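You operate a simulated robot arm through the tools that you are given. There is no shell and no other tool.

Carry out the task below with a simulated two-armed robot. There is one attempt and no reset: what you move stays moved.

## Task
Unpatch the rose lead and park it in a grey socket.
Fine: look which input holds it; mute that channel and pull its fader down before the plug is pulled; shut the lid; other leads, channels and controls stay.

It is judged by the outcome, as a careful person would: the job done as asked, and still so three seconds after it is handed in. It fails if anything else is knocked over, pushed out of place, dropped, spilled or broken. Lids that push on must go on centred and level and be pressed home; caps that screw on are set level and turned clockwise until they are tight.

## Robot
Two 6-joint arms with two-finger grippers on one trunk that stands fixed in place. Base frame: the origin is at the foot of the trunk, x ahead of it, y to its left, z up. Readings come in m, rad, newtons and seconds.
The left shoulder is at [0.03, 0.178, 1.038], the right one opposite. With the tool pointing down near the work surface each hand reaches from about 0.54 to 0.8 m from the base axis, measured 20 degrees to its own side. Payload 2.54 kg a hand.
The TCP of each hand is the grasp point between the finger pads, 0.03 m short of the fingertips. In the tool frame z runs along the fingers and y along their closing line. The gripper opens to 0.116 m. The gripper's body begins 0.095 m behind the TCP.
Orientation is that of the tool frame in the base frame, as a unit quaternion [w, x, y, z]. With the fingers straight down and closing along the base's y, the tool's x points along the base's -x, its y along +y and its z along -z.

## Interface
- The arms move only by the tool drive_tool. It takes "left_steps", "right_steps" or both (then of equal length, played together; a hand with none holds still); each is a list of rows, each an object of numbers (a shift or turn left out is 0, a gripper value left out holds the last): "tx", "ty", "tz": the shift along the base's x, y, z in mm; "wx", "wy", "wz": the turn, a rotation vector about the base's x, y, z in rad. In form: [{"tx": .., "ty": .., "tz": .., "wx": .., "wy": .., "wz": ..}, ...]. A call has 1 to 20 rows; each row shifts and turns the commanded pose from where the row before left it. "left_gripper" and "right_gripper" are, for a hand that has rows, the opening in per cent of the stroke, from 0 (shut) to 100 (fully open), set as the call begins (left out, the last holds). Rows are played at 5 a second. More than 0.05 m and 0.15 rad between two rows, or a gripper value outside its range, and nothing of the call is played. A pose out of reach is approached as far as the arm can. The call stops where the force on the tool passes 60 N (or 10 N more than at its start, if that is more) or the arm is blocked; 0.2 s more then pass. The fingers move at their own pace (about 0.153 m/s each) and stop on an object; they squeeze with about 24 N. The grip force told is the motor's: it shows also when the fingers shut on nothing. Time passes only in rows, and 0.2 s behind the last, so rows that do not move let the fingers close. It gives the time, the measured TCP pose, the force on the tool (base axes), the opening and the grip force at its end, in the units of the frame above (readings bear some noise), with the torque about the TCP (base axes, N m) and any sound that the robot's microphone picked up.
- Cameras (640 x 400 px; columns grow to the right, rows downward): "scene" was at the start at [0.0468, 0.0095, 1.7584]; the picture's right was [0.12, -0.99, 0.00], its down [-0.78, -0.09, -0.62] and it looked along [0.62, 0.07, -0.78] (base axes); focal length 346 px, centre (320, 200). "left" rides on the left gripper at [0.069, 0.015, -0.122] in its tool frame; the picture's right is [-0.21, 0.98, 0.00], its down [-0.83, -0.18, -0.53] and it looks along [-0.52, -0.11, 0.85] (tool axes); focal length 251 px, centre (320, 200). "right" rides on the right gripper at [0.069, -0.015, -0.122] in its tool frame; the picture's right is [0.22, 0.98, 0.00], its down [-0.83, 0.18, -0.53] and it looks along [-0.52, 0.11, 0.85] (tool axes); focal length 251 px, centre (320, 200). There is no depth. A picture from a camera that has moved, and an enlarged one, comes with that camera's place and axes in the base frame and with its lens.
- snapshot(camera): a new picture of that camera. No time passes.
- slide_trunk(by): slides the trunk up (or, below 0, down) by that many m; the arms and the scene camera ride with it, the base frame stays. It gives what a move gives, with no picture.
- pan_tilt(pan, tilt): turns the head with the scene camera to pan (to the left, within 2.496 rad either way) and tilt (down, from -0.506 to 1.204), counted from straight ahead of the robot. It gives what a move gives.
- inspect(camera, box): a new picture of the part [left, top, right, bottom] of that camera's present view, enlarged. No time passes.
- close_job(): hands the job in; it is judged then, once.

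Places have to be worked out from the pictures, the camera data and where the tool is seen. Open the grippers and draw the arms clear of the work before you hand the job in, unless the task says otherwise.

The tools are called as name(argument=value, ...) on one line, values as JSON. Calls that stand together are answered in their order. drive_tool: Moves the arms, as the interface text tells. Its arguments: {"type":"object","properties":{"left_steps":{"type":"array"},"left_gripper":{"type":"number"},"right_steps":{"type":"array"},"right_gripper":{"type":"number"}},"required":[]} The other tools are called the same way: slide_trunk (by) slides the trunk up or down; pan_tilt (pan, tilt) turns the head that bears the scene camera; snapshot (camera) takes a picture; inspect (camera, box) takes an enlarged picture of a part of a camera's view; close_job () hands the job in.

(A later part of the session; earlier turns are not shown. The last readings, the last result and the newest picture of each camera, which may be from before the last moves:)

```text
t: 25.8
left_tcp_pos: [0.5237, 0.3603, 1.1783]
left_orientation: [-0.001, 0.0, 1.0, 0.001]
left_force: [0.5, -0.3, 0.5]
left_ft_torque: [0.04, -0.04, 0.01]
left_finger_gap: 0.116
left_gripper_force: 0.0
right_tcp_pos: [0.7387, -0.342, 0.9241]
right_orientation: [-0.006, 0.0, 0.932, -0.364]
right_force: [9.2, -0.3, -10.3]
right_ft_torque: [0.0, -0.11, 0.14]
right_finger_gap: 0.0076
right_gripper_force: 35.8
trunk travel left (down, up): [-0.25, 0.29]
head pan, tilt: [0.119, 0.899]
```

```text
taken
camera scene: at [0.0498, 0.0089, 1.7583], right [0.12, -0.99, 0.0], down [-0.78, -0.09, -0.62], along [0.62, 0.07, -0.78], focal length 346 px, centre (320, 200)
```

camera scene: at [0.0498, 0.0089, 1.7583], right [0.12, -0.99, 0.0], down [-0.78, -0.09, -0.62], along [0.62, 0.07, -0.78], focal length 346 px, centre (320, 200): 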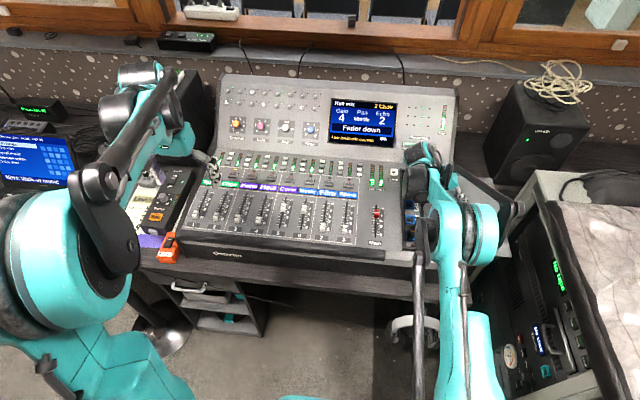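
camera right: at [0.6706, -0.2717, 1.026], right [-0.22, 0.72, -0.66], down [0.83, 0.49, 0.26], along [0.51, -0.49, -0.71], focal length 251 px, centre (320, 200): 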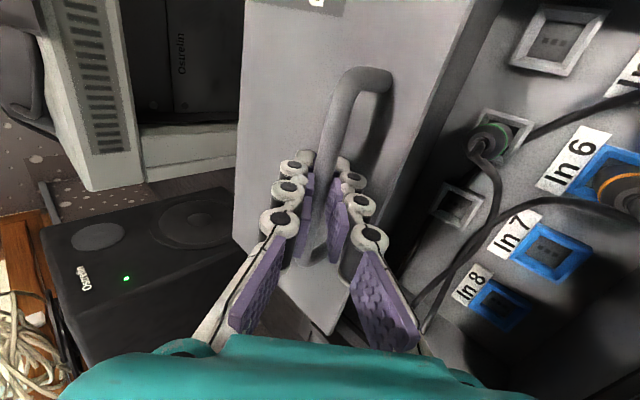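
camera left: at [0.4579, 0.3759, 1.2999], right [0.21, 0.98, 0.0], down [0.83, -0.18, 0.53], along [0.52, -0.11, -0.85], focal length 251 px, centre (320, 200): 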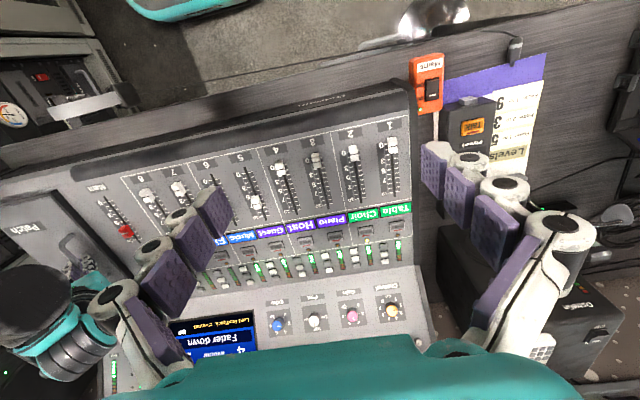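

The lid has moved about 139 mm, exposing the blue input column and a grey column. I let go, back out along the fingers and look at the whole patch bay.

drive_tool(right_gripper=22, right_steps=[{}, {}, {"ty": 7, "tz": 7.5}, {"ty": 14, "tz": 15}, {"ty": 20, "tz": 22}, {"tz": 40}, {"tz": 40}, {}])

snapshot(camera="right")

inspect(camera="scene", box=[370, 130, 500, 280])

```text
t: 27.6
left_tcp_pos: [0.5219, 0.3616, 1.1796]
left_orientation: [0.001, 0.0, 1.0, 0.0]
left_force: [0.4, -0.5, 0.2]
left_ft_torque: [0.01, -0.01, -0.02]
left_finger_gap: 0.116
left_gripper_force: 0.1
right_tcp_pos: [0.7393, -0.3009, 1.0514]
right_orientation: [-0.006, 0.0, 0.931, -0.364]
right_force: [0.8, -0.5, 0.2]
right_ft_torque: [-0.04, 0.05, -0.02]
right_finger_gap: 0.0253
right_gripper_force: 0.0
trunk travel left (down, up): [-0.25, 0.29]
head pan, tilt: [0.119, 0.899]
```

```text
taken
camera right: at [0.6707, -0.2303, 1.1524], right [-0.22, 0.72, -0.66], down [0.83, 0.49, 0.26], along [0.51, -0.49, -0.71], focal length 251 px, centre (320, 200)
```

right: 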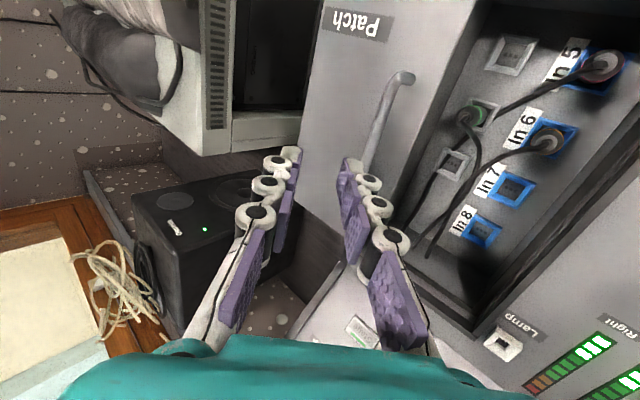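

```text
2.67 times, centred on (435, 205) of scene
camera zoom: at [0.0475, 0.0092, 1.7584], right [0.12, -0.99, 0.0], down [-0.78, -0.09, -0.62], along [0.62, 0.07, -0.78], focal length 921 px, centre (13, 187)
```

zoom: 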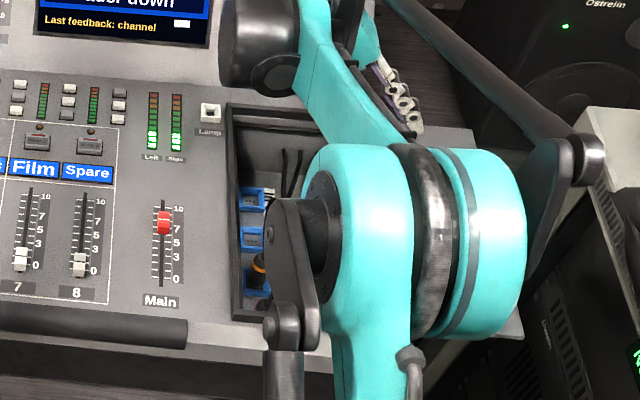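

The hand is clear. I bring it upright and draw it aside so the scene camera can see into the patch bay.

drive_tool(right_gripper=60, right_steps=[{"tx": -20, "tz": 10, "wx": 0.12}, {"tx": -30, "ty": -15, "tz": 10, "wx": 0.125}, {"tx": -35, "ty": -20, "tz": 10, "wx": 0.125}, {"tx": -35, "ty": -20, "tz": 10, "wx": 0.125}, {"tx": -35, "ty": -25, "tz": 10, "wx": 0.125}, {"tx": -35, "ty": -25, "tz": 20, "wx": 0.125}, {"tx": -35, "ty": -25, "tz": 20}, {}])

snapshot(camera="right")

snapshot(camera="scene")

inspect(camera="scene", box=[370, 150, 500, 270])

```text
t: 29.4
left_tcp_pos: [0.5239, 0.3613, 1.1792]
left_orientation: [0.0, 0.0, 1.0, 0.002]
left_force: [0.3, 0.3, -0.4]
left_ft_torque: [0.0, 0.04, 0.02]
left_finger_gap: 0.1161
left_gripper_force: 0.0
right_tcp_pos: [0.5121, -0.4311, 1.1403]
right_orientation: [-0.005, -0.002, 1.0, 0.001]
right_force: [1.0, -0.2, -0.3]
right_ft_torque: [-0.02, 0.05, 0.02]
right_finger_gap: 0.0699
right_gripper_force: 0.1
trunk travel left (down, up): [-0.25, 0.29]
head pan, tilt: [0.119, 0.899]
```

```text
taken
camera right: at [0.4442, -0.4476, 1.2638], right [-0.22, 0.98, 0.0], down [0.83, 0.19, 0.53], along [0.51, 0.12, -0.85], focal length 251 px, centre (320, 200)
```

right: 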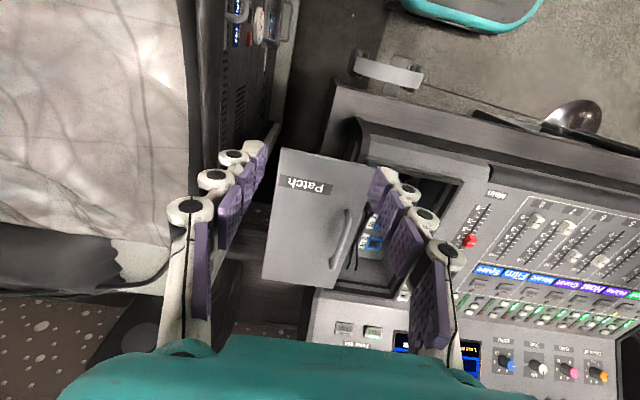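

```text
taken
camera scene: at [0.0483, 0.0095, 1.7583], right [0.12, -0.99, 0.0], down [-0.78, -0.09, -0.62], along [0.62, 0.07, -0.78], focal length 346 px, centre (320, 200)
```

scene: 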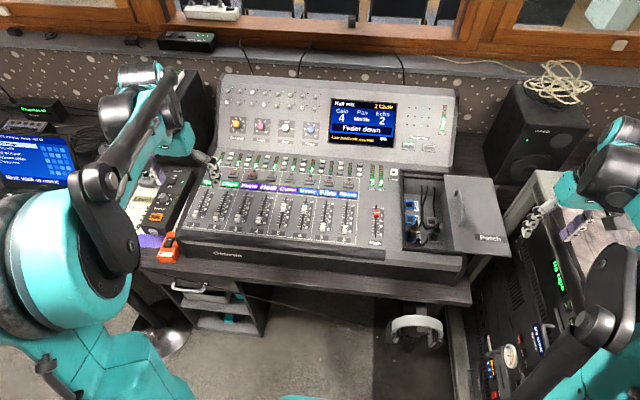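

```text
3.33 times, centred on (435, 210) of scene
camera zoom: at [0.0483, 0.0095, 1.7583], right [0.12, -0.99, 0.0], down [-0.78, -0.09, -0.62], along [0.62, 0.07, -0.78], focal length 1152 px, centre (-63, 167)
```

zoom: 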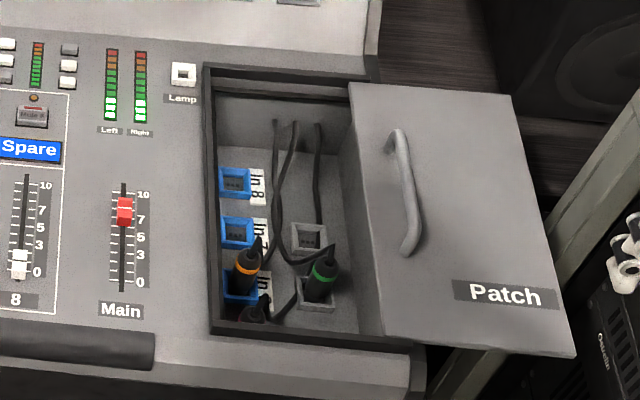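

The bay is open: In 5–8 in blue frames and grey sockets beside them, one holding a green plug. I bring the right hand's camera over it for a close view.

drive_tool(right_gripper=100, right_steps=[{"tx": 15, "ty": 40, "tz": 0}, {"tx": 15, "ty": 40, "tz": -10}, {"tx": 15, "ty": 40, "tz": -10}, {"tx": 15, "ty": 40, "tz": -10}, {"tx": 20, "ty": 30, "tz": -10}, {}])

snapshot(camera="right")

inspect(camera="right", box=[200, 0, 440, 200])

```text
t: 30.8
left_tcp_pos: [0.5197, 0.3621, 1.1804]
left_orientation: [0.001, -0.001, 1.0, 0.001]
left_force: [0.3, 0.3, 0.1]
left_ft_torque: [-0.02, -0.04, -0.03]
left_finger_gap: 0.1158
left_gripper_force: 0.1
right_tcp_pos: [0.5921, -0.2395, 1.101]
right_orientation: [-0.004, -0.003, 1.0, 0.0]
right_force: [0.2, -0.3, 0.0]
right_ft_torque: [-0.02, -0.03, -0.01]
right_finger_gap: 0.116
right_gripper_force: 0.1
trunk travel left (down, up): [-0.25, 0.29]
head pan, tilt: [0.119, 0.899]
```

```text
taken
camera right: at [0.5229, -0.2566, 1.2239], right [-0.22, 0.98, 0.0], down [0.83, 0.19, 0.53], along [0.51, 0.12, -0.85], focal length 251 px, centre (320, 200)
```

right: 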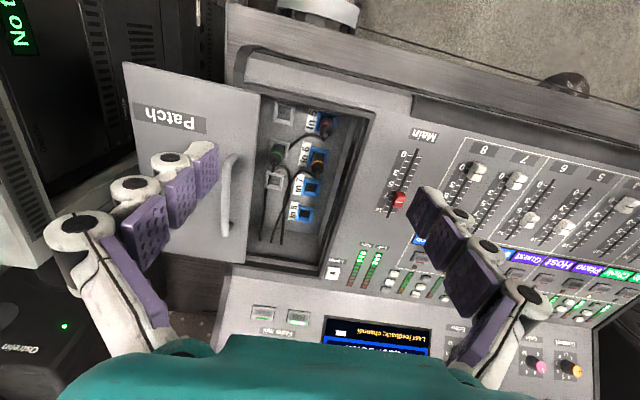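

```text
2.00 times, centred on (320, 100) of right
camera zoom: at [0.5229, -0.2566, 1.2239], right [-0.22, 0.98, 0.0], down [0.83, 0.19, 0.53], along [0.51, 0.12, -0.85], focal length 503 px, centre (320, 400)
```

zoom: 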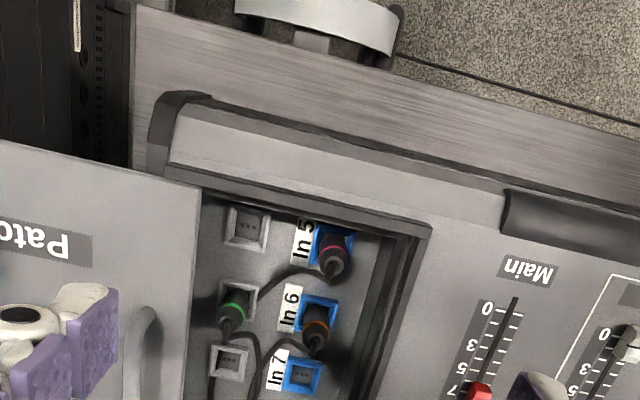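

A pink-ringed plug sits in In 5, orange in In 6 and green in a grey socket; two grey sockets are empty. I zoom in to confirm the colours and the state of channel 5.

inspect(camera="right", box=[250, 90, 360, 180])

inspect(camera="scene", box=[190, 150, 390, 250])

inspect(camera="scene", box=[220, 80, 460, 150])

inspect(camera="left", box=[120, 120, 420, 300])

```text
4.44 times, centred on (305, 135) of right
camera zoom: at [0.5229, -0.2566, 1.2239], right [-0.22, 0.98, 0.0], down [0.83, 0.19, 0.53], along [0.51, 0.12, -0.85], focal length 1118 px, centre (387, 489)
```

zoom: 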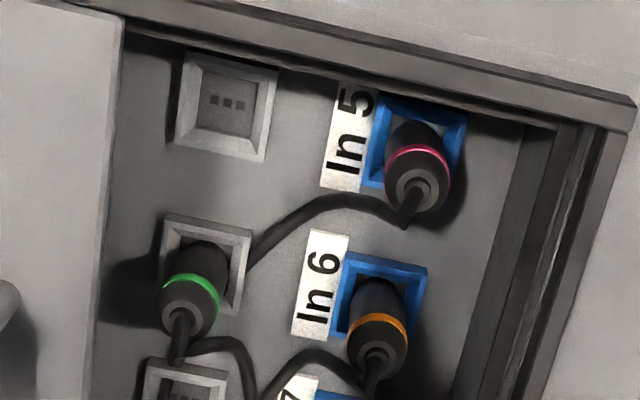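

```text
3.20 times, centred on (290, 200) of scene
camera zoom: at [0.0458, 0.009, 1.7585], right [0.12, -0.99, 0.0], down [-0.78, -0.09, -0.62], along [0.62, 0.07, -0.78], focal length 1106 px, centre (416, 200)
```

zoom: 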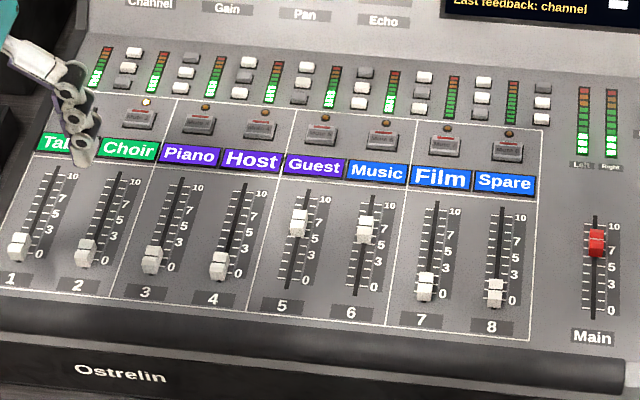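

```text
2.67 times, centred on (340, 115) of scene
camera zoom: at [0.0458, 0.009, 1.7585], right [0.12, -0.99, 0.0], down [-0.78, -0.09, -0.62], along [0.62, 0.07, -0.78], focal length 921 px, centre (267, 427)
```

zoom: 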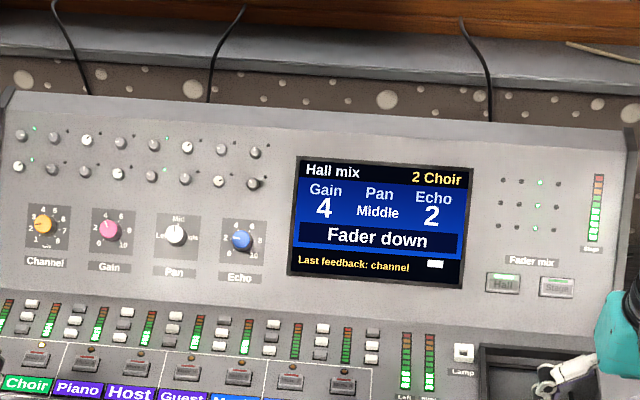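

```text
2.13 times, centred on (270, 210) of left
camera zoom: at [0.4528, 0.3767, 1.3013], right [0.21, 0.98, 0.0], down [0.82, -0.18, 0.54], along [0.52, -0.11, -0.84], focal length 536 px, centre (427, 179)
```

zoom: 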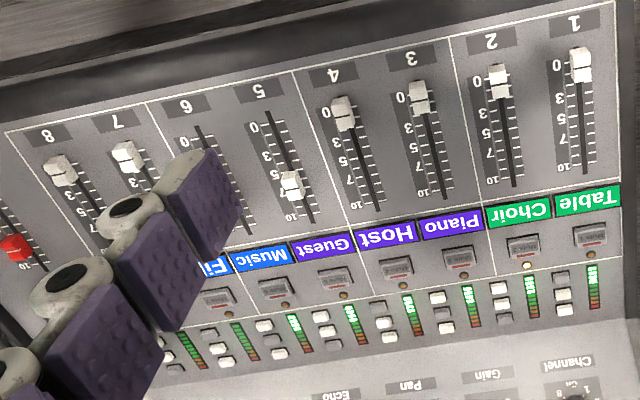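

The rose ring is in In 5, so the channel is 5 "Guest" (fader near 7, unmuted). Its mute button is at about (0.82, 0.20, 0.88) and the fader knob at about (0.69, 0.197, 0.893), both for the left hand. I close the left gripper, tilt it forward for reach and hover over mute 5.

drive_tool(left_gripper=0, left_steps=[{"tx": 30, "ty": -20, "wy": -0.1}, {"tx": 35, "ty": -20, "wy": -0.1, "tz": -20}, {"tx": 35, "ty": -20, "wy": -0.1, "tz": -20}, {"tx": 35, "ty": -20, "wy": -0.1, "tz": -25}, {"tx": 35, "ty": -20, "wy": -0.1, "tz": -30}, {"tx": 35, "ty": -20, "tz": -30}, {"tx": 35, "ty": -20, "tz": -30}, {"tx": 35, "ty": -20, "tz": -30}, {"tz": -20}, {}])

snapshot(camera="left")

snapshot(camera="scene")

```text
refused: row 5 steps farther than a row can; nothing moved
```

```text
taken
camera left: at [0.4528, 0.3767, 1.3013], right [0.21, 0.98, 0.0], down [0.82, -0.18, 0.54], along [0.52, -0.11, -0.84], focal length 251 px, centre (320, 200)
```

left: 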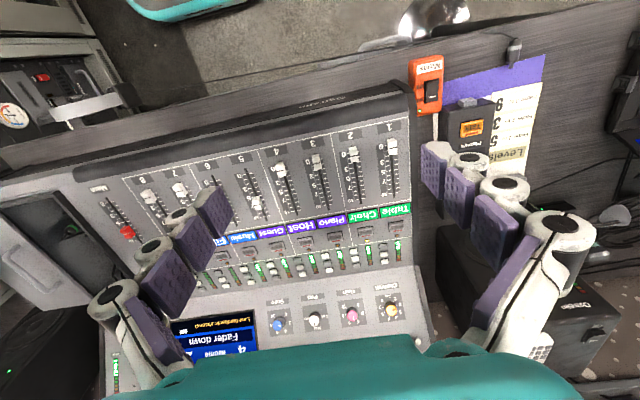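

```text
taken
camera scene: at [0.0458, 0.009, 1.7585], right [0.12, -0.99, 0.0], down [-0.78, -0.09, -0.62], along [0.62, 0.07, -0.78], focal length 346 px, centre (320, 200)
```

scene: 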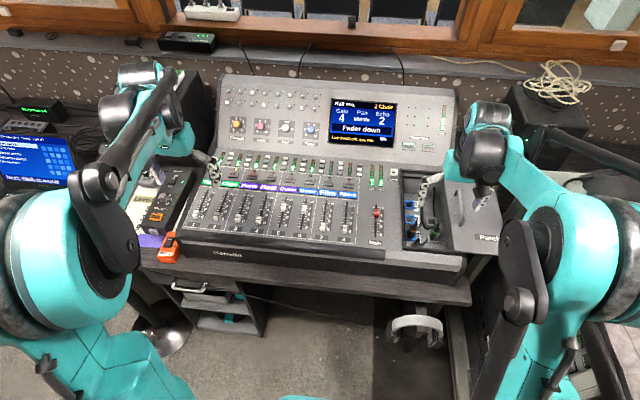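

The call was refused for one row over 50 mm. I resend it with smaller rows.

drive_tool(left_gripper=0, left_steps=[{"tx": 25, "ty": -16, "wy": -0.1, "tz": -10}, {"tx": 30, "ty": -18, "wy": -0.1, "tz": -20}, {"tx": 30, "ty": -18, "wy": -0.1, "tz": -20}, {"tx": 30, "ty": -18, "wy": -0.1, "tz": -25}, {"tx": 30, "ty": -18, "wy": -0.1, "tz": -25}, {"tx": 30, "ty": -18, "tz": -25}, {"tx": 30, "ty": -18, "tz": -25}, {"tx": 30, "ty": -18, "tz": -25}, {"tx": 30, "ty": -18, "tz": -25}, {"tx": 20, "tz": -15}, {}])

snapshot(camera="left")

snapshot(camera="scene")

snapshot(camera="right")

```text
t: 33.2
left_tcp_pos: [0.8045, 0.2022, 0.9654]
left_orientation: [0.249, 0.0, 0.969, 0.002]
left_force: [0.0, -1.2, -0.2]
left_ft_torque: [0.04, -0.02, 0.0]
left_finger_gap: 0.0001
left_gripper_force: 23.7
right_tcp_pos: [0.5921, -0.2409, 1.1012]
right_orientation: [-0.006, -0.002, 1.0, -0.001]
right_force: [0.0, 0.2, 0.3]
right_ft_torque: [0.02, -0.03, -0.01]
right_finger_gap: 0.1158
right_gripper_force: 0.1
trunk travel left (down, up): [-0.25, 0.29]
head pan, tilt: [0.119, 0.899]
```

```text
taken
camera left: at [0.6867, 0.2163, 1.0383], right [0.19, 0.98, 0.11], down [0.47, -0.18, 0.86], along [0.86, -0.11, -0.49], focal length 251 px, centre (320, 200)
```

left: 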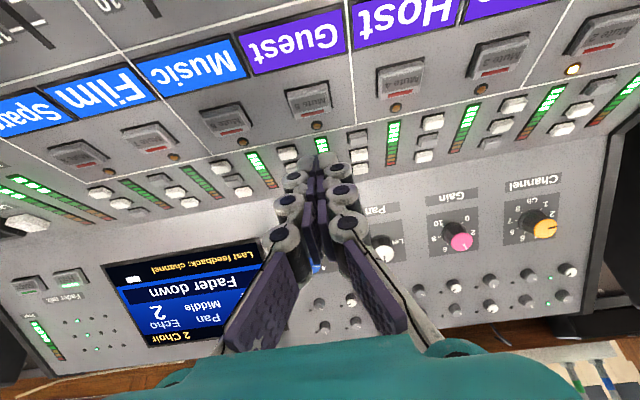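

```text
taken
camera scene: at [0.0463, 0.009, 1.7585], right [0.12, -0.99, 0.0], down [-0.78, -0.09, -0.62], along [0.62, 0.07, -0.78], focal length 346 px, centre (320, 200)
```

scene: 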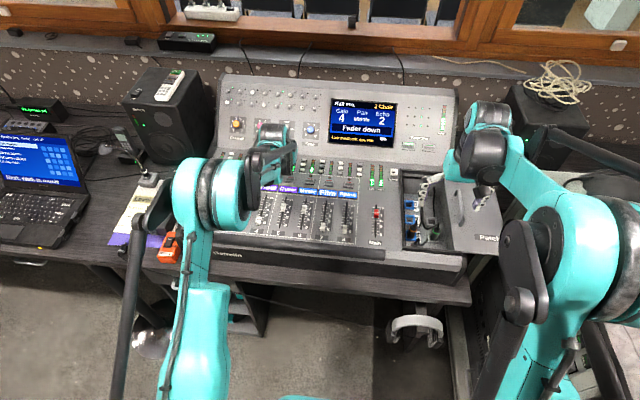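

```text
taken
camera right: at [0.5231, -0.257, 1.2238], right [-0.22, 0.98, 0.0], down [0.83, 0.19, 0.53], along [0.51, 0.12, -0.85], focal length 251 px, centre (320, 200)
```

right: 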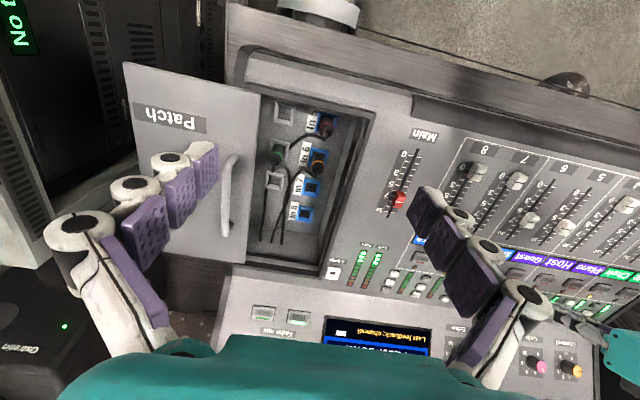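

The left camera shows Mute 5 right ahead of the closed tips, near (0.813, 0.200), and the tip's lowest edge is at x≈0.809, y≈0.202. I go down to just above it.

drive_tool(left_steps=[{"tx": 3, "ty": -2, "tz": -15}, {"tz": -15}, {"tz": -7}, {}])

inspect(camera="left", box=[200, 40, 440, 240])

```text
t: 34.2
left_tcp_pos: [0.8099, 0.1981, 0.9278]
left_orientation: [0.247, 0.0, 0.969, 0.002]
left_force: [-0.6, 0.2, -1.0]
left_ft_torque: [-0.05, -0.01, -0.03]
left_finger_gap: 0.0
left_gripper_force: 24.1
right_tcp_pos: [0.5921, -0.2396, 1.1004]
right_orientation: [-0.005, -0.003, 1.0, 0.0]
right_force: [-0.2, 0.1, -0.4]
right_ft_torque: [-0.02, 0.01, 0.01]
right_finger_gap: 0.1162
right_gripper_force: 0.1
trunk travel left (down, up): [-0.25, 0.29]
head pan, tilt: [0.119, 0.899]
```

```text
2.00 times, centred on (320, 140) of left
camera zoom: at [0.6908, 0.2148, 1.001], right [0.19, 0.98, 0.1], down [0.47, -0.18, 0.86], along [0.86, -0.11, -0.49], focal length 503 px, centre (320, 320)
```

zoom: 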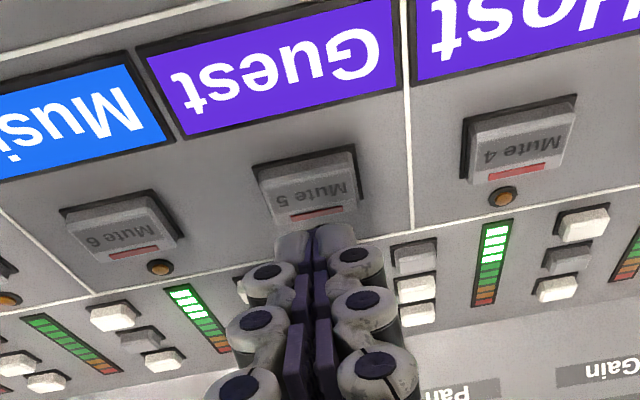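

The button centre comes out near (0.807, 0.201, 0.887), so I shift 8 mm toward the robot and 2 mm left. Then I press down slowly.

drive_tool(left_steps=[{"tx": -8, "ty": 2}, {"tz": -4}, {"tz": -2}, {}])

inspect(camera="left", box=[200, 40, 440, 240])

```text
t: 35.2
left_tcp_pos: [0.8014, 0.2013, 0.923]
left_orientation: [0.249, 0.0, 0.969, 0.001]
left_force: [-0.6, 0.3, -0.5]
left_ft_torque: [0.01, 0.03, -0.02]
left_finger_gap: 0.0
left_gripper_force: 23.7
right_tcp_pos: [0.5924, -0.2413, 1.0997]
right_orientation: [-0.005, -0.003, 1.0, -0.001]
right_force: [-0.5, 0.6, 0.4]
right_ft_torque: [-0.03, -0.03, -0.01]
right_finger_gap: 0.1161
right_gripper_force: 0.1
trunk travel left (down, up): [-0.25, 0.29]
head pan, tilt: [0.119, 0.899]
```

```text
2.00 times, centred on (320, 140) of left
camera zoom: at [0.6834, 0.2168, 0.9949], right [0.19, 0.98, 0.1], down [0.47, -0.18, 0.86], along [0.86, -0.11, -0.49], focal length 503 px, centre (320, 320)
```

zoom: 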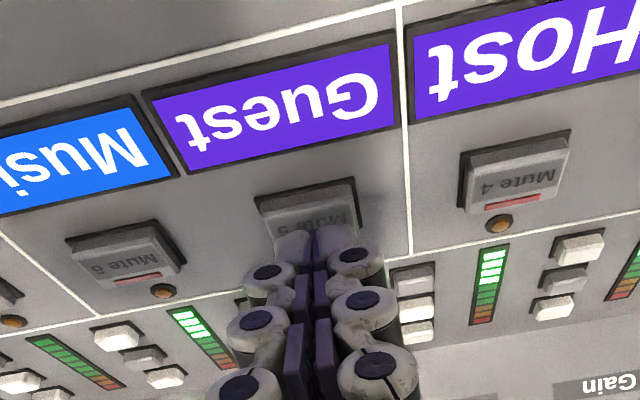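

The tip edge is projected to land near the button's middle with contact expected in about 5 mm. I continue in 2 mm steps.

drive_tool(left_steps=[{"tz": -2}, {"tz": -2}, {"tz": -1}])

inspect(camera="left", box=[200, 40, 440, 240])

```text
t: 36.0
left_tcp_pos: [0.8033, 0.2014, 0.9151]
left_orientation: [0.248, 0.0, 0.969, 0.001]
left_force: [0.1, -0.8, 0.0]
left_ft_torque: [0.03, -0.01, 0.0]
left_finger_gap: 0.0001
left_gripper_force: 24.0
right_tcp_pos: [0.5922, -0.2408, 1.1]
right_orientation: [-0.005, -0.003, 1.0, -0.001]
right_force: [0.4, -0.1, -0.1]
right_ft_torque: [0.01, -0.02, -0.01]
right_finger_gap: 0.1162
right_gripper_force: 0.1
trunk travel left (down, up): [-0.25, 0.29]
head pan, tilt: [0.119, 0.899]
```

```text
2.00 times, centred on (320, 140) of left
camera zoom: at [0.6834, 0.2169, 0.9898], right [0.19, 0.98, 0.1], down [0.47, -0.18, 0.86], along [0.86, -0.11, -0.49], focal length 503 px, centre (320, 320)
```

zoom: 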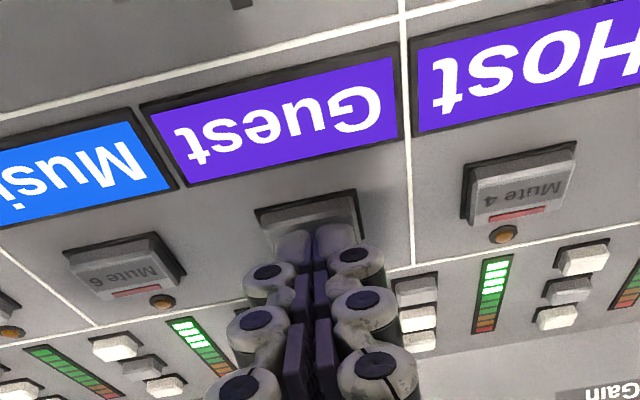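

No contact yet. I continue downward in 1.5 mm steps.

drive_tool(left_steps=[{"tz": -1.5}, {"tz": -1.5}, {"tz": -1.5}, {}])

inspect(camera="left", box=[200, 40, 440, 240])

```text
t: 37.0
left_tcp_pos: [0.8023, 0.2007, 0.9127]
left_orientation: [0.249, 0.0, 0.968, 0.001]
left_force: [0.9, 1.2, 4.8]
left_ft_torque: [0.01, -0.02, 0.0]
left_finger_gap: 0.0062
left_gripper_force: 28.3
right_tcp_pos: [0.5913, -0.2405, 1.1005]
right_orientation: [-0.005, -0.004, 1.0, 0.0]
right_force: [0.3, 0.1, -0.9]
right_ft_torque: [0.0, 0.05, -0.01]
right_finger_gap: 0.1159
right_gripper_force: 0.0
trunk travel left (down, up): [-0.25, 0.29]
head pan, tilt: [0.119, 0.899]
heard: click
```

```text
2.00 times, centred on (320, 140) of left
camera zoom: at [0.6834, 0.2168, 0.9857], right [0.19, 0.98, 0.11], down [0.47, -0.18, 0.87], along [0.86, -0.11, -0.49], focal length 503 px, centre (320, 320)
```

zoom: 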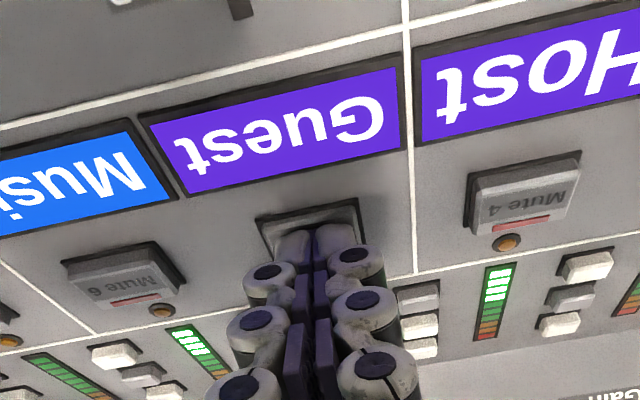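

A click was heard and the button is depressed with about 5 N. I lift straight off and check the LED.

drive_tool(left_steps=[{"tz": 6}, {"tz": 20}, {"tz": 30}, {}])

snapshot(camera="left")

inspect(camera="left", box=[150, 20, 590, 200])

inspect(camera="scene", box=[320, 90, 460, 160])

```text
t: 38.0
left_tcp_pos: [0.8037, 0.2003, 0.9676]
left_orientation: [0.249, 0.0, 0.969, 0.001]
left_force: [-0.4, -0.1, -0.2]
left_ft_torque: [-0.01, -0.01, 0.0]
left_finger_gap: 0.0
left_gripper_force: 28.7
right_tcp_pos: [0.5921, -0.2406, 1.1001]
right_orientation: [-0.005, -0.002, 1.0, 0.0]
right_force: [-0.3, -0.9, 0.5]
right_ft_torque: [0.02, 0.03, -0.04]
right_finger_gap: 0.1162
right_gripper_force: 0.1
trunk travel left (down, up): [-0.25, 0.29]
head pan, tilt: [0.119, 0.899]
```

```text
taken
camera left: at [0.6847, 0.2168, 1.0415], right [0.19, 0.98, 0.1], down [0.47, -0.18, 0.86], along [0.86, -0.11, -0.49], focal length 251 px, centre (320, 200)
```

left: 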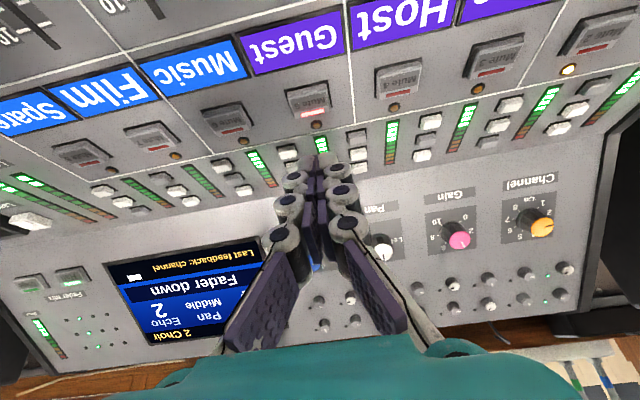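

```text
1.45 times, centred on (370, 110) of left
camera zoom: at [0.6847, 0.2168, 1.0415], right [0.19, 0.98, 0.1], down [0.47, -0.18, 0.86], along [0.86, -0.11, -0.49], focal length 366 px, centre (247, 331)
```

zoom: 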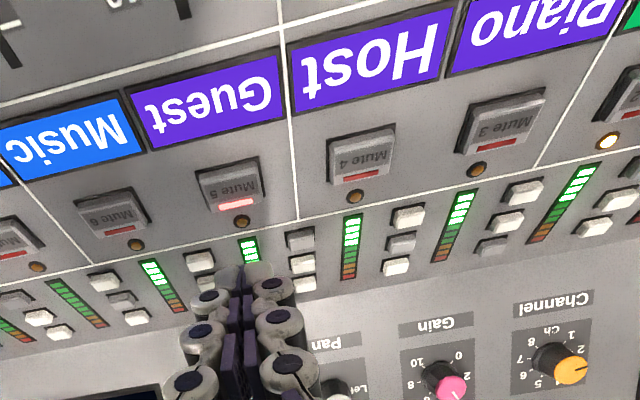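

```text
4.57 times, centred on (390, 125) of scene
camera zoom: at [0.0475, 0.0096, 1.7584], right [0.12, -0.99, 0.0], down [-0.78, -0.09, -0.62], along [0.62, 0.07, -0.78], focal length 1580 px, centre (0, 543)
```

zoom: 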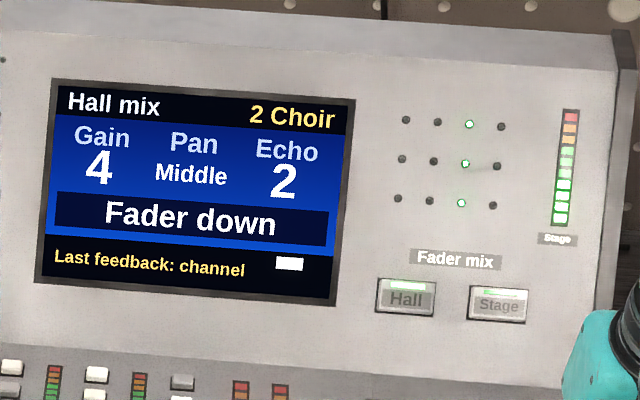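

Mute 5's strip is now lit bright red, and the other mutes are unchanged. Next the fader: I bring the left hand upright beyond the knob (x≈0.735) and look.

drive_tool(left_steps=[{"tx": -15, "ty": -1, "wy": 0.1}, {"tx": -15, "ty": -1, "wy": 0.1}, {"tx": -15, "ty": -1, "wy": 0.1}, {"tx": -12, "wy": 0.1}, {"tx": -10, "wy": 0.1}, {}])

snapshot(camera="left")

inspect(camera="left", box=[200, 20, 440, 220])

```text
t: 39.4
left_tcp_pos: [0.7343, 0.1987, 0.9674]
left_orientation: [-0.002, 0.0, 1.0, 0.001]
left_force: [-0.9, -0.2, 0.2]
left_ft_torque: [-0.01, -0.01, -0.01]
left_finger_gap: 0.0001
left_gripper_force: 28.1
right_tcp_pos: [0.5923, -0.2405, 1.1004]
right_orientation: [-0.005, -0.003, 1.0, 0.0]
right_force: [-0.8, 0.6, 0.4]
right_ft_torque: [-0.02, -0.01, 0.01]
right_finger_gap: 0.116
right_gripper_force: 0.1
trunk travel left (down, up): [-0.25, 0.29]
head pan, tilt: [0.119, 0.899]
```

```text
taken
camera left: at [0.6666, 0.2141, 1.0894], right [0.21, 0.98, 0.0], down [0.83, -0.18, 0.53], along [0.52, -0.11, -0.85], focal length 251 px, centre (320, 200)
```

left: 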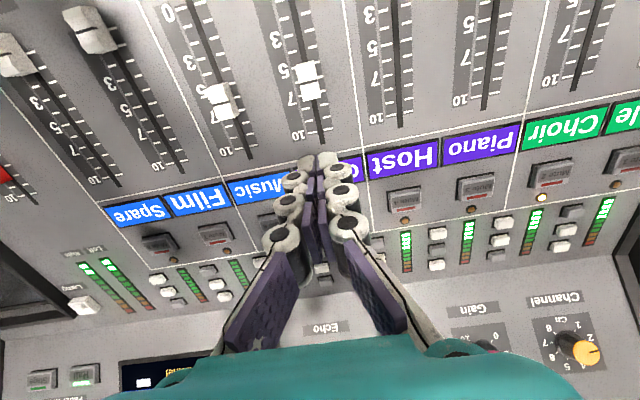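

```text
2.00 times, centred on (320, 120) of left
camera zoom: at [0.6666, 0.2141, 1.0894], right [0.21, 0.98, 0.0], down [0.83, -0.18, 0.53], along [0.52, -0.11, -0.85], focal length 503 px, centre (320, 360)
```

zoom: 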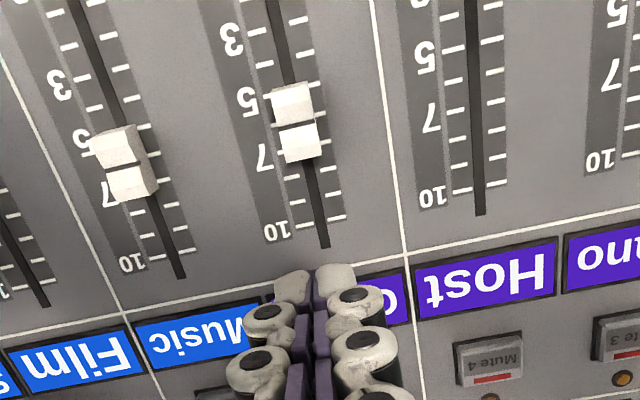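

The knob of fader 5 lies at x 0.676–0.702, y≈0.200, and the tips are beyond it on the far side. I lower the tips next to the panel.

drive_tool(left_steps=[{"tz": -20, "ty": 1}, {"tz": -20}, {"tz": -8}, {"tz": -3}, {}])

inspect(camera="left", box=[200, 20, 440, 220])

```text
t: 40.6
left_tcp_pos: [0.7356, 0.2001, 0.9175]
left_orientation: [0.001, -0.001, 1.0, 0.0]
left_force: [0.0, 0.1, 0.8]
left_ft_torque: [-0.03, 0.03, 0.02]
left_finger_gap: 0.0
left_gripper_force: 28.5
right_tcp_pos: [0.5923, -0.2409, 1.1004]
right_orientation: [-0.006, -0.003, 1.0, 0.0]
right_force: [-0.6, -0.2, -0.1]
right_ft_torque: [0.0, 0.0, -0.02]
right_finger_gap: 0.116
right_gripper_force: 0.0
trunk travel left (down, up): [-0.25, 0.29]
head pan, tilt: [0.119, 0.899]
```

```text
2.00 times, centred on (320, 120) of left
camera zoom: at [0.667, 0.215, 1.0388], right [0.21, 0.98, 0.0], down [0.82, -0.18, 0.53], along [0.52, -0.11, -0.84], focal length 503 px, centre (320, 360)
```

zoom: 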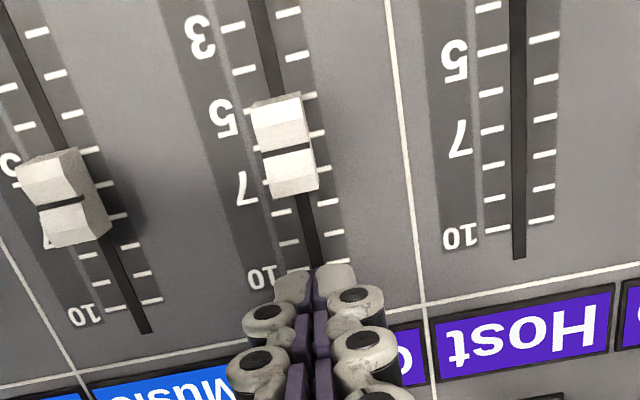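

The tips line up with the slot. I go down in small steps until just above the panel.

drive_tool(left_steps=[{"tz": -2}, {"tz": -2}, {"tz": -2}, {"tz": -1}, {}])

inspect(camera="left", box=[200, 20, 440, 220])

```text
t: 41.8
left_tcp_pos: [0.7356, 0.1996, 0.9102]
left_orientation: [0.001, 0.0, 1.0, 0.002]
left_force: [-0.3, 0.1, 0.9]
left_ft_torque: [0.01, -0.01, -0.02]
left_finger_gap: 0.0
left_gripper_force: 28.9
right_tcp_pos: [0.5923, -0.2399, 1.0999]
right_orientation: [-0.005, -0.002, 1.0, -0.001]
right_force: [0.2, 0.1, 0.4]
right_ft_torque: [0.02, 0.03, -0.03]
right_finger_gap: 0.1163
right_gripper_force: 0.0
trunk travel left (down, up): [-0.25, 0.29]
head pan, tilt: [0.119, 0.899]
```

```text
2.00 times, centred on (320, 120) of left
camera zoom: at [0.6668, 0.2148, 1.0311], right [0.21, 0.98, 0.0], down [0.82, -0.18, 0.53], along [0.52, -0.11, -0.84], focal length 503 px, centre (320, 360)
```

zoom: 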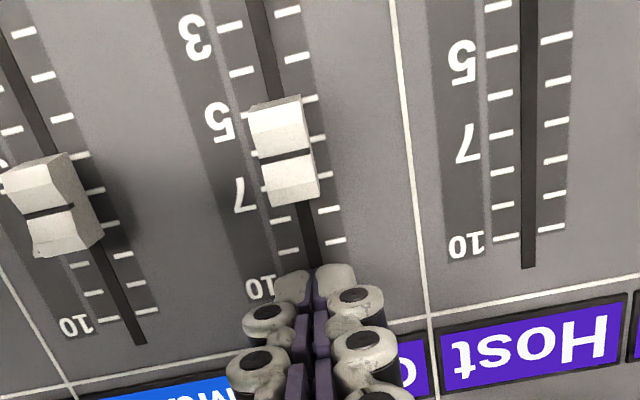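

The tips are at z≈0.880, well below the knob top at 0.893. I push toward the robot in small rows.

drive_tool(left_steps=[{"tx": -8}, {"tx": -8}, {"tx": -4}, {"tx": -4}, {"tx": -4}, {"tx": -4}, {"tx": -4}, {"tx": -4}, {"tx": -4}, {"tx": -4}, {"tx": -4}, {"tx": -4}, {}])

inspect(camera="left", box=[200, 20, 440, 220])

snapshot(camera="left")

```text
t: 44.6
left_tcp_pos: [0.6786, 0.2001, 0.9111]
left_orientation: [0.001, 0.0, 1.0, 0.0]
left_force: [0.3, 0.4, 0.0]
left_ft_torque: [-0.01, -0.01, -0.03]
left_finger_gap: 0.0
left_gripper_force: 28.1
right_tcp_pos: [0.5915, -0.2392, 1.0997]
right_orientation: [-0.005, -0.003, 1.0, 0.0]
right_force: [0.5, -0.6, -0.3]
right_ft_torque: [0.01, -0.03, -0.04]
right_finger_gap: 0.1159
right_gripper_force: 0.2
trunk travel left (down, up): [-0.25, 0.29]
head pan, tilt: [0.119, 0.899]
```

```text
2.00 times, centred on (320, 120) of left
camera zoom: at [0.6102, 0.2148, 1.0313], right [0.21, 0.98, 0.0], down [0.83, -0.18, 0.53], along [0.52, -0.11, -0.85], focal length 503 px, centre (320, 360)
```

zoom: 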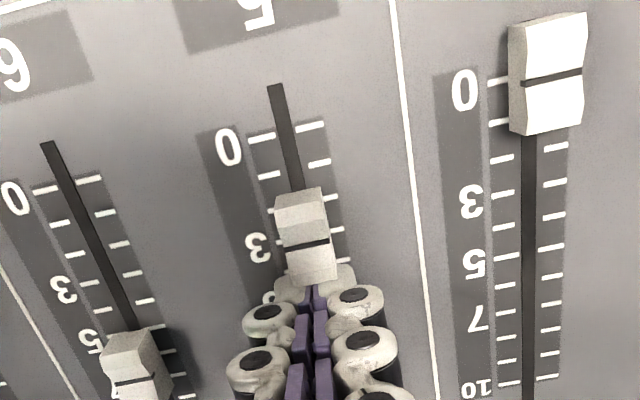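

```text
taken
camera left: at [0.6102, 0.2148, 1.0313], right [0.21, 0.98, 0.0], down [0.83, -0.18, 0.53], along [0.52, -0.11, -0.85], focal length 251 px, centre (320, 200)
```

left: 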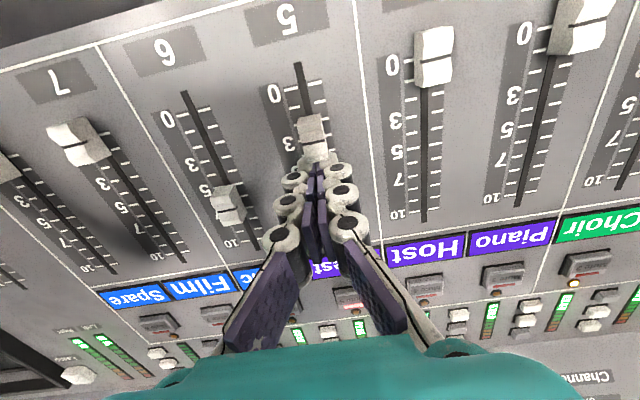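

Fader 5 follows the fingers and is near 3. I push on toward 0, slowing at the end.

drive_tool(left_steps=[{"tx": -4}, {"tx": -4}, {"tx": -4}, {"tx": -4}, {"tx": -2}, {"tx": -2}, {}])

inspect(camera="left", box=[200, 20, 440, 220])

```text
t: 46.2
left_tcp_pos: [0.6599, 0.1991, 0.9099]
left_orientation: [0.001, -0.001, 1.0, 0.001]
left_force: [0.1, 0.1, 0.2]
left_ft_torque: [0.0, 0.0, -0.02]
left_finger_gap: 0.0
left_gripper_force: 28.5
right_tcp_pos: [0.5923, -0.2398, 1.1007]
right_orientation: [-0.006, -0.002, 1.0, 0.001]
right_force: [-0.1, -0.7, 0.5]
right_ft_torque: [0.01, 0.03, 0.0]
right_finger_gap: 0.116
right_gripper_force: 0.2
trunk travel left (down, up): [-0.25, 0.29]
head pan, tilt: [0.119, 0.899]
```

```text
2.00 times, centred on (320, 120) of left
camera zoom: at [0.5906, 0.215, 1.0316], right [0.21, 0.98, 0.0], down [0.83, -0.18, 0.53], along [0.52, -0.11, -0.85], focal length 503 px, centre (320, 360)
```

zoom: 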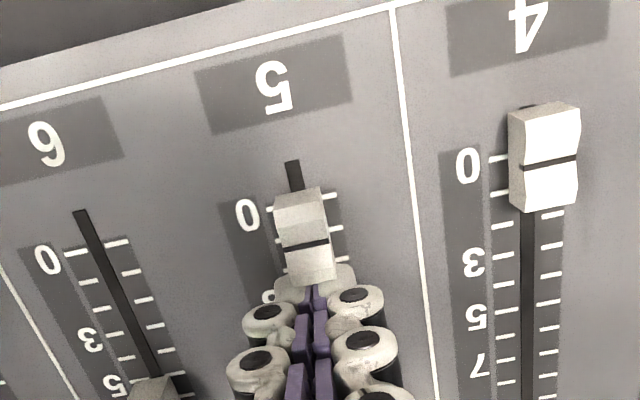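

About 12 mm remain to the 0 mark. I push slowly until it stops.

drive_tool(left_steps=[{"tx": -3}, {"tx": -3}, {"tx": -2}, {"tx": -1}, {"tx": -1}, {"tx": -1}, {"tx": -1}, {}])

inspect(camera="left", box=[200, 20, 440, 220])

```text
t: 48.0
left_tcp_pos: [0.6497, 0.1994, 0.9091]
left_orientation: [0.001, 0.0, 1.0, 0.003]
left_force: [27.8, 1.3, 13.7]
left_ft_torque: [0.03, -0.42, -0.05]
left_finger_gap: 0.0062
left_gripper_force: 28.3
right_tcp_pos: [0.5935, -0.2406, 1.0985]
right_orientation: [-0.006, -0.003, 1.0, 0.0]
right_force: [-0.6, 0.1, -0.4]
right_ft_torque: [0.03, -0.04, 0.01]
right_finger_gap: 0.1161
right_gripper_force: 0.0
trunk travel left (down, up): [-0.25, 0.29]
head pan, tilt: [0.119, 0.899]
```

```text
2.00 times, centred on (320, 120) of left
camera zoom: at [0.5811, 0.215, 1.0309], right [0.21, 0.98, 0.0], down [0.82, -0.18, 0.54], along [0.52, -0.11, -0.84], focal length 503 px, centre (320, 360)
```

zoom: 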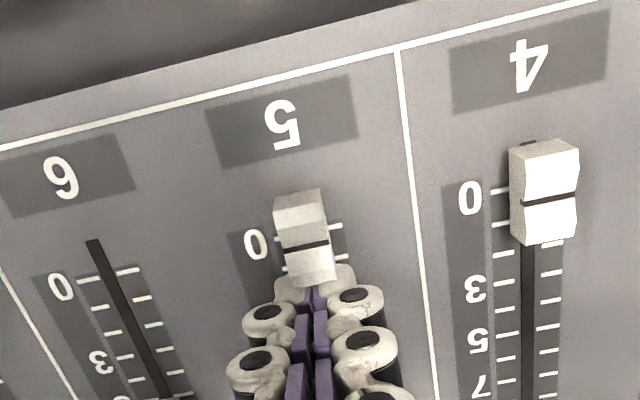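

It has reached the stop (28 N) and sits at 0 like fader 4. I back off, lift, and check the row of faders.

drive_tool(left_steps=[{"tx": 4}, {"tx": 6}, {"tz": 30}, {"tz": 40}, {"tz": 40}, {"tx": -20, "ty": 40, "tz": 20}, {"tx": -20, "ty": 45}, {}])

snapshot(camera="left")

inspect(camera="left", box=[0, 0, 400, 220])

snapshot(camera="scene")

```text
t: 49.8
left_tcp_pos: [0.6179, 0.2853, 1.041]
left_orientation: [0.001, 0.0, 1.0, 0.002]
left_force: [-0.4, -0.3, -0.2]
left_ft_torque: [0.02, -0.01, -0.02]
left_finger_gap: 0.0
left_gripper_force: 29.1
right_tcp_pos: [0.5913, -0.241, 1.0999]
right_orientation: [-0.005, -0.002, 1.0, 0.0]
right_force: [-0.1, -0.5, 0.7]
right_ft_torque: [0.01, 0.0, 0.01]
right_finger_gap: 0.116
right_gripper_force: 0.1
trunk travel left (down, up): [-0.25, 0.29]
head pan, tilt: [0.119, 0.899]
```

```text
taken
camera left: at [0.5486, 0.3001, 1.1624], right [0.22, 0.98, 0.0], down [0.82, -0.18, 0.53], along [0.52, -0.11, -0.85], focal length 251 px, centre (320, 200)
```

left: 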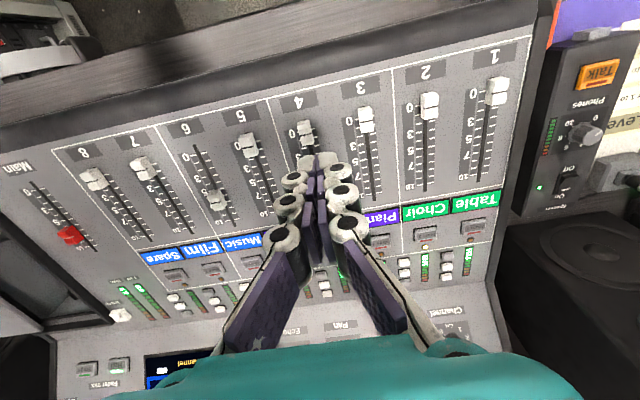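

```text
1.60 times, centred on (200, 110) of left
camera zoom: at [0.5486, 0.3001, 1.1624], right [0.22, 0.98, 0.0], down [0.82, -0.18, 0.53], along [0.52, -0.11, -0.85], focal length 402 px, centre (512, 344)
```

zoom: 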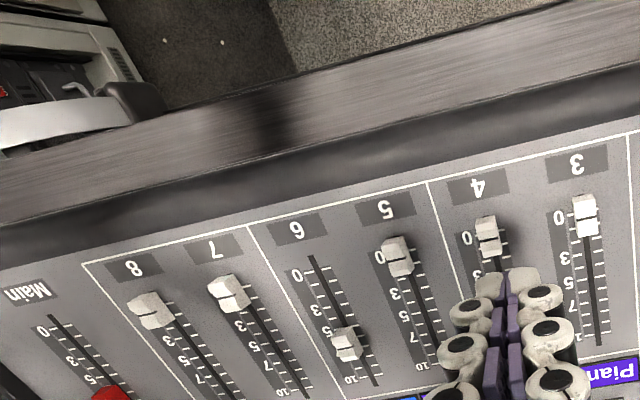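

```text
taken
camera scene: at [0.0472, 0.0083, 1.7584], right [0.12, -0.99, 0.0], down [-0.78, -0.09, -0.62], along [0.62, 0.07, -0.78], focal length 346 px, centre (320, 200)
```

scene: 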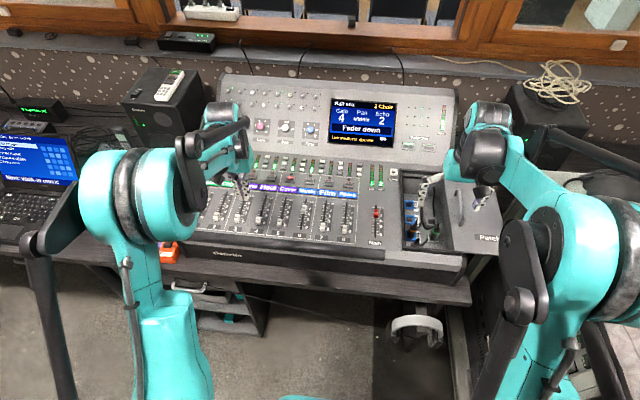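

Fader 5 is at 0, and the others are unchanged. I retract the left arm and bring the right camera closer to the rose plug.

drive_tool(left_steps=[{"tx": -30, "ty": 15, "tz": 30}, {"tx": -30, "ty": 20, "tz": 30}, {"tx": -30, "ty": 20, "tz": 30}, {"ty": 20, "tz": 30}, {}], right_steps=[{"tx": -8, "ty": 5, "tz": -30}, {"tx": -8, "ty": 5, "tz": -30}, {"tx": -6, "ty": 5, "tz": -20}, {"tz": -10}, {}])

snapshot(camera="right")

inspect(camera="right", box=[210, 40, 390, 180])

```text
t: 51.0
left_tcp_pos: [0.5257, 0.3598, 1.1615]
left_orientation: [0.001, 0.0, 1.0, 0.001]
left_force: [0.2, 1.2, 0.0]
left_ft_torque: [-0.01, 0.01, 0.01]
left_finger_gap: 0.0001
left_gripper_force: 29.1
right_tcp_pos: [0.5695, -0.225, 1.0103]
right_orientation: [-0.005, -0.003, 1.0, 0.0]
right_force: [-0.3, -0.1, 0.6]
right_ft_torque: [0.0, -0.02, 0.03]
right_finger_gap: 0.1161
right_gripper_force: 0.1
trunk travel left (down, up): [-0.25, 0.29]
head pan, tilt: [0.119, 0.899]
```

```text
taken
camera right: at [0.5014, -0.242, 1.1337], right [-0.22, 0.98, 0.0], down [0.83, 0.19, 0.53], along [0.51, 0.12, -0.85], focal length 251 px, centre (320, 200)
```

right: 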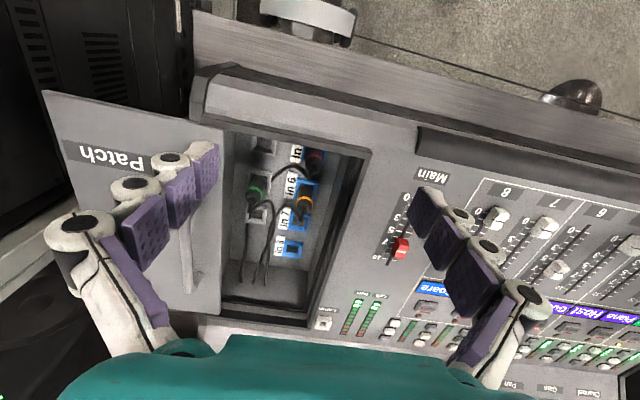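

```text
2.86 times, centred on (300, 110) of right
camera zoom: at [0.5014, -0.242, 1.1337], right [-0.22, 0.98, 0.0], down [0.83, 0.19, 0.53], along [0.51, 0.12, -0.85], focal length 718 px, centre (377, 457)
```

zoom: 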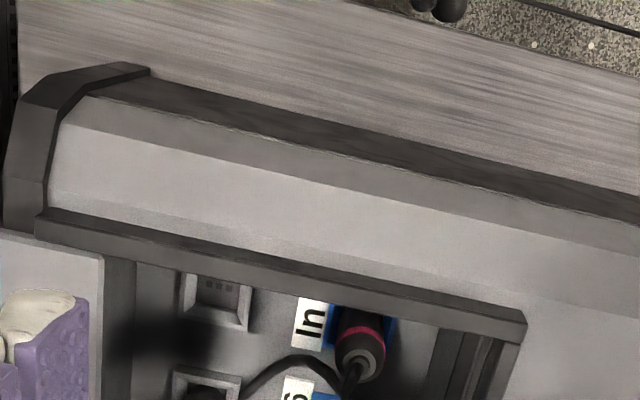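

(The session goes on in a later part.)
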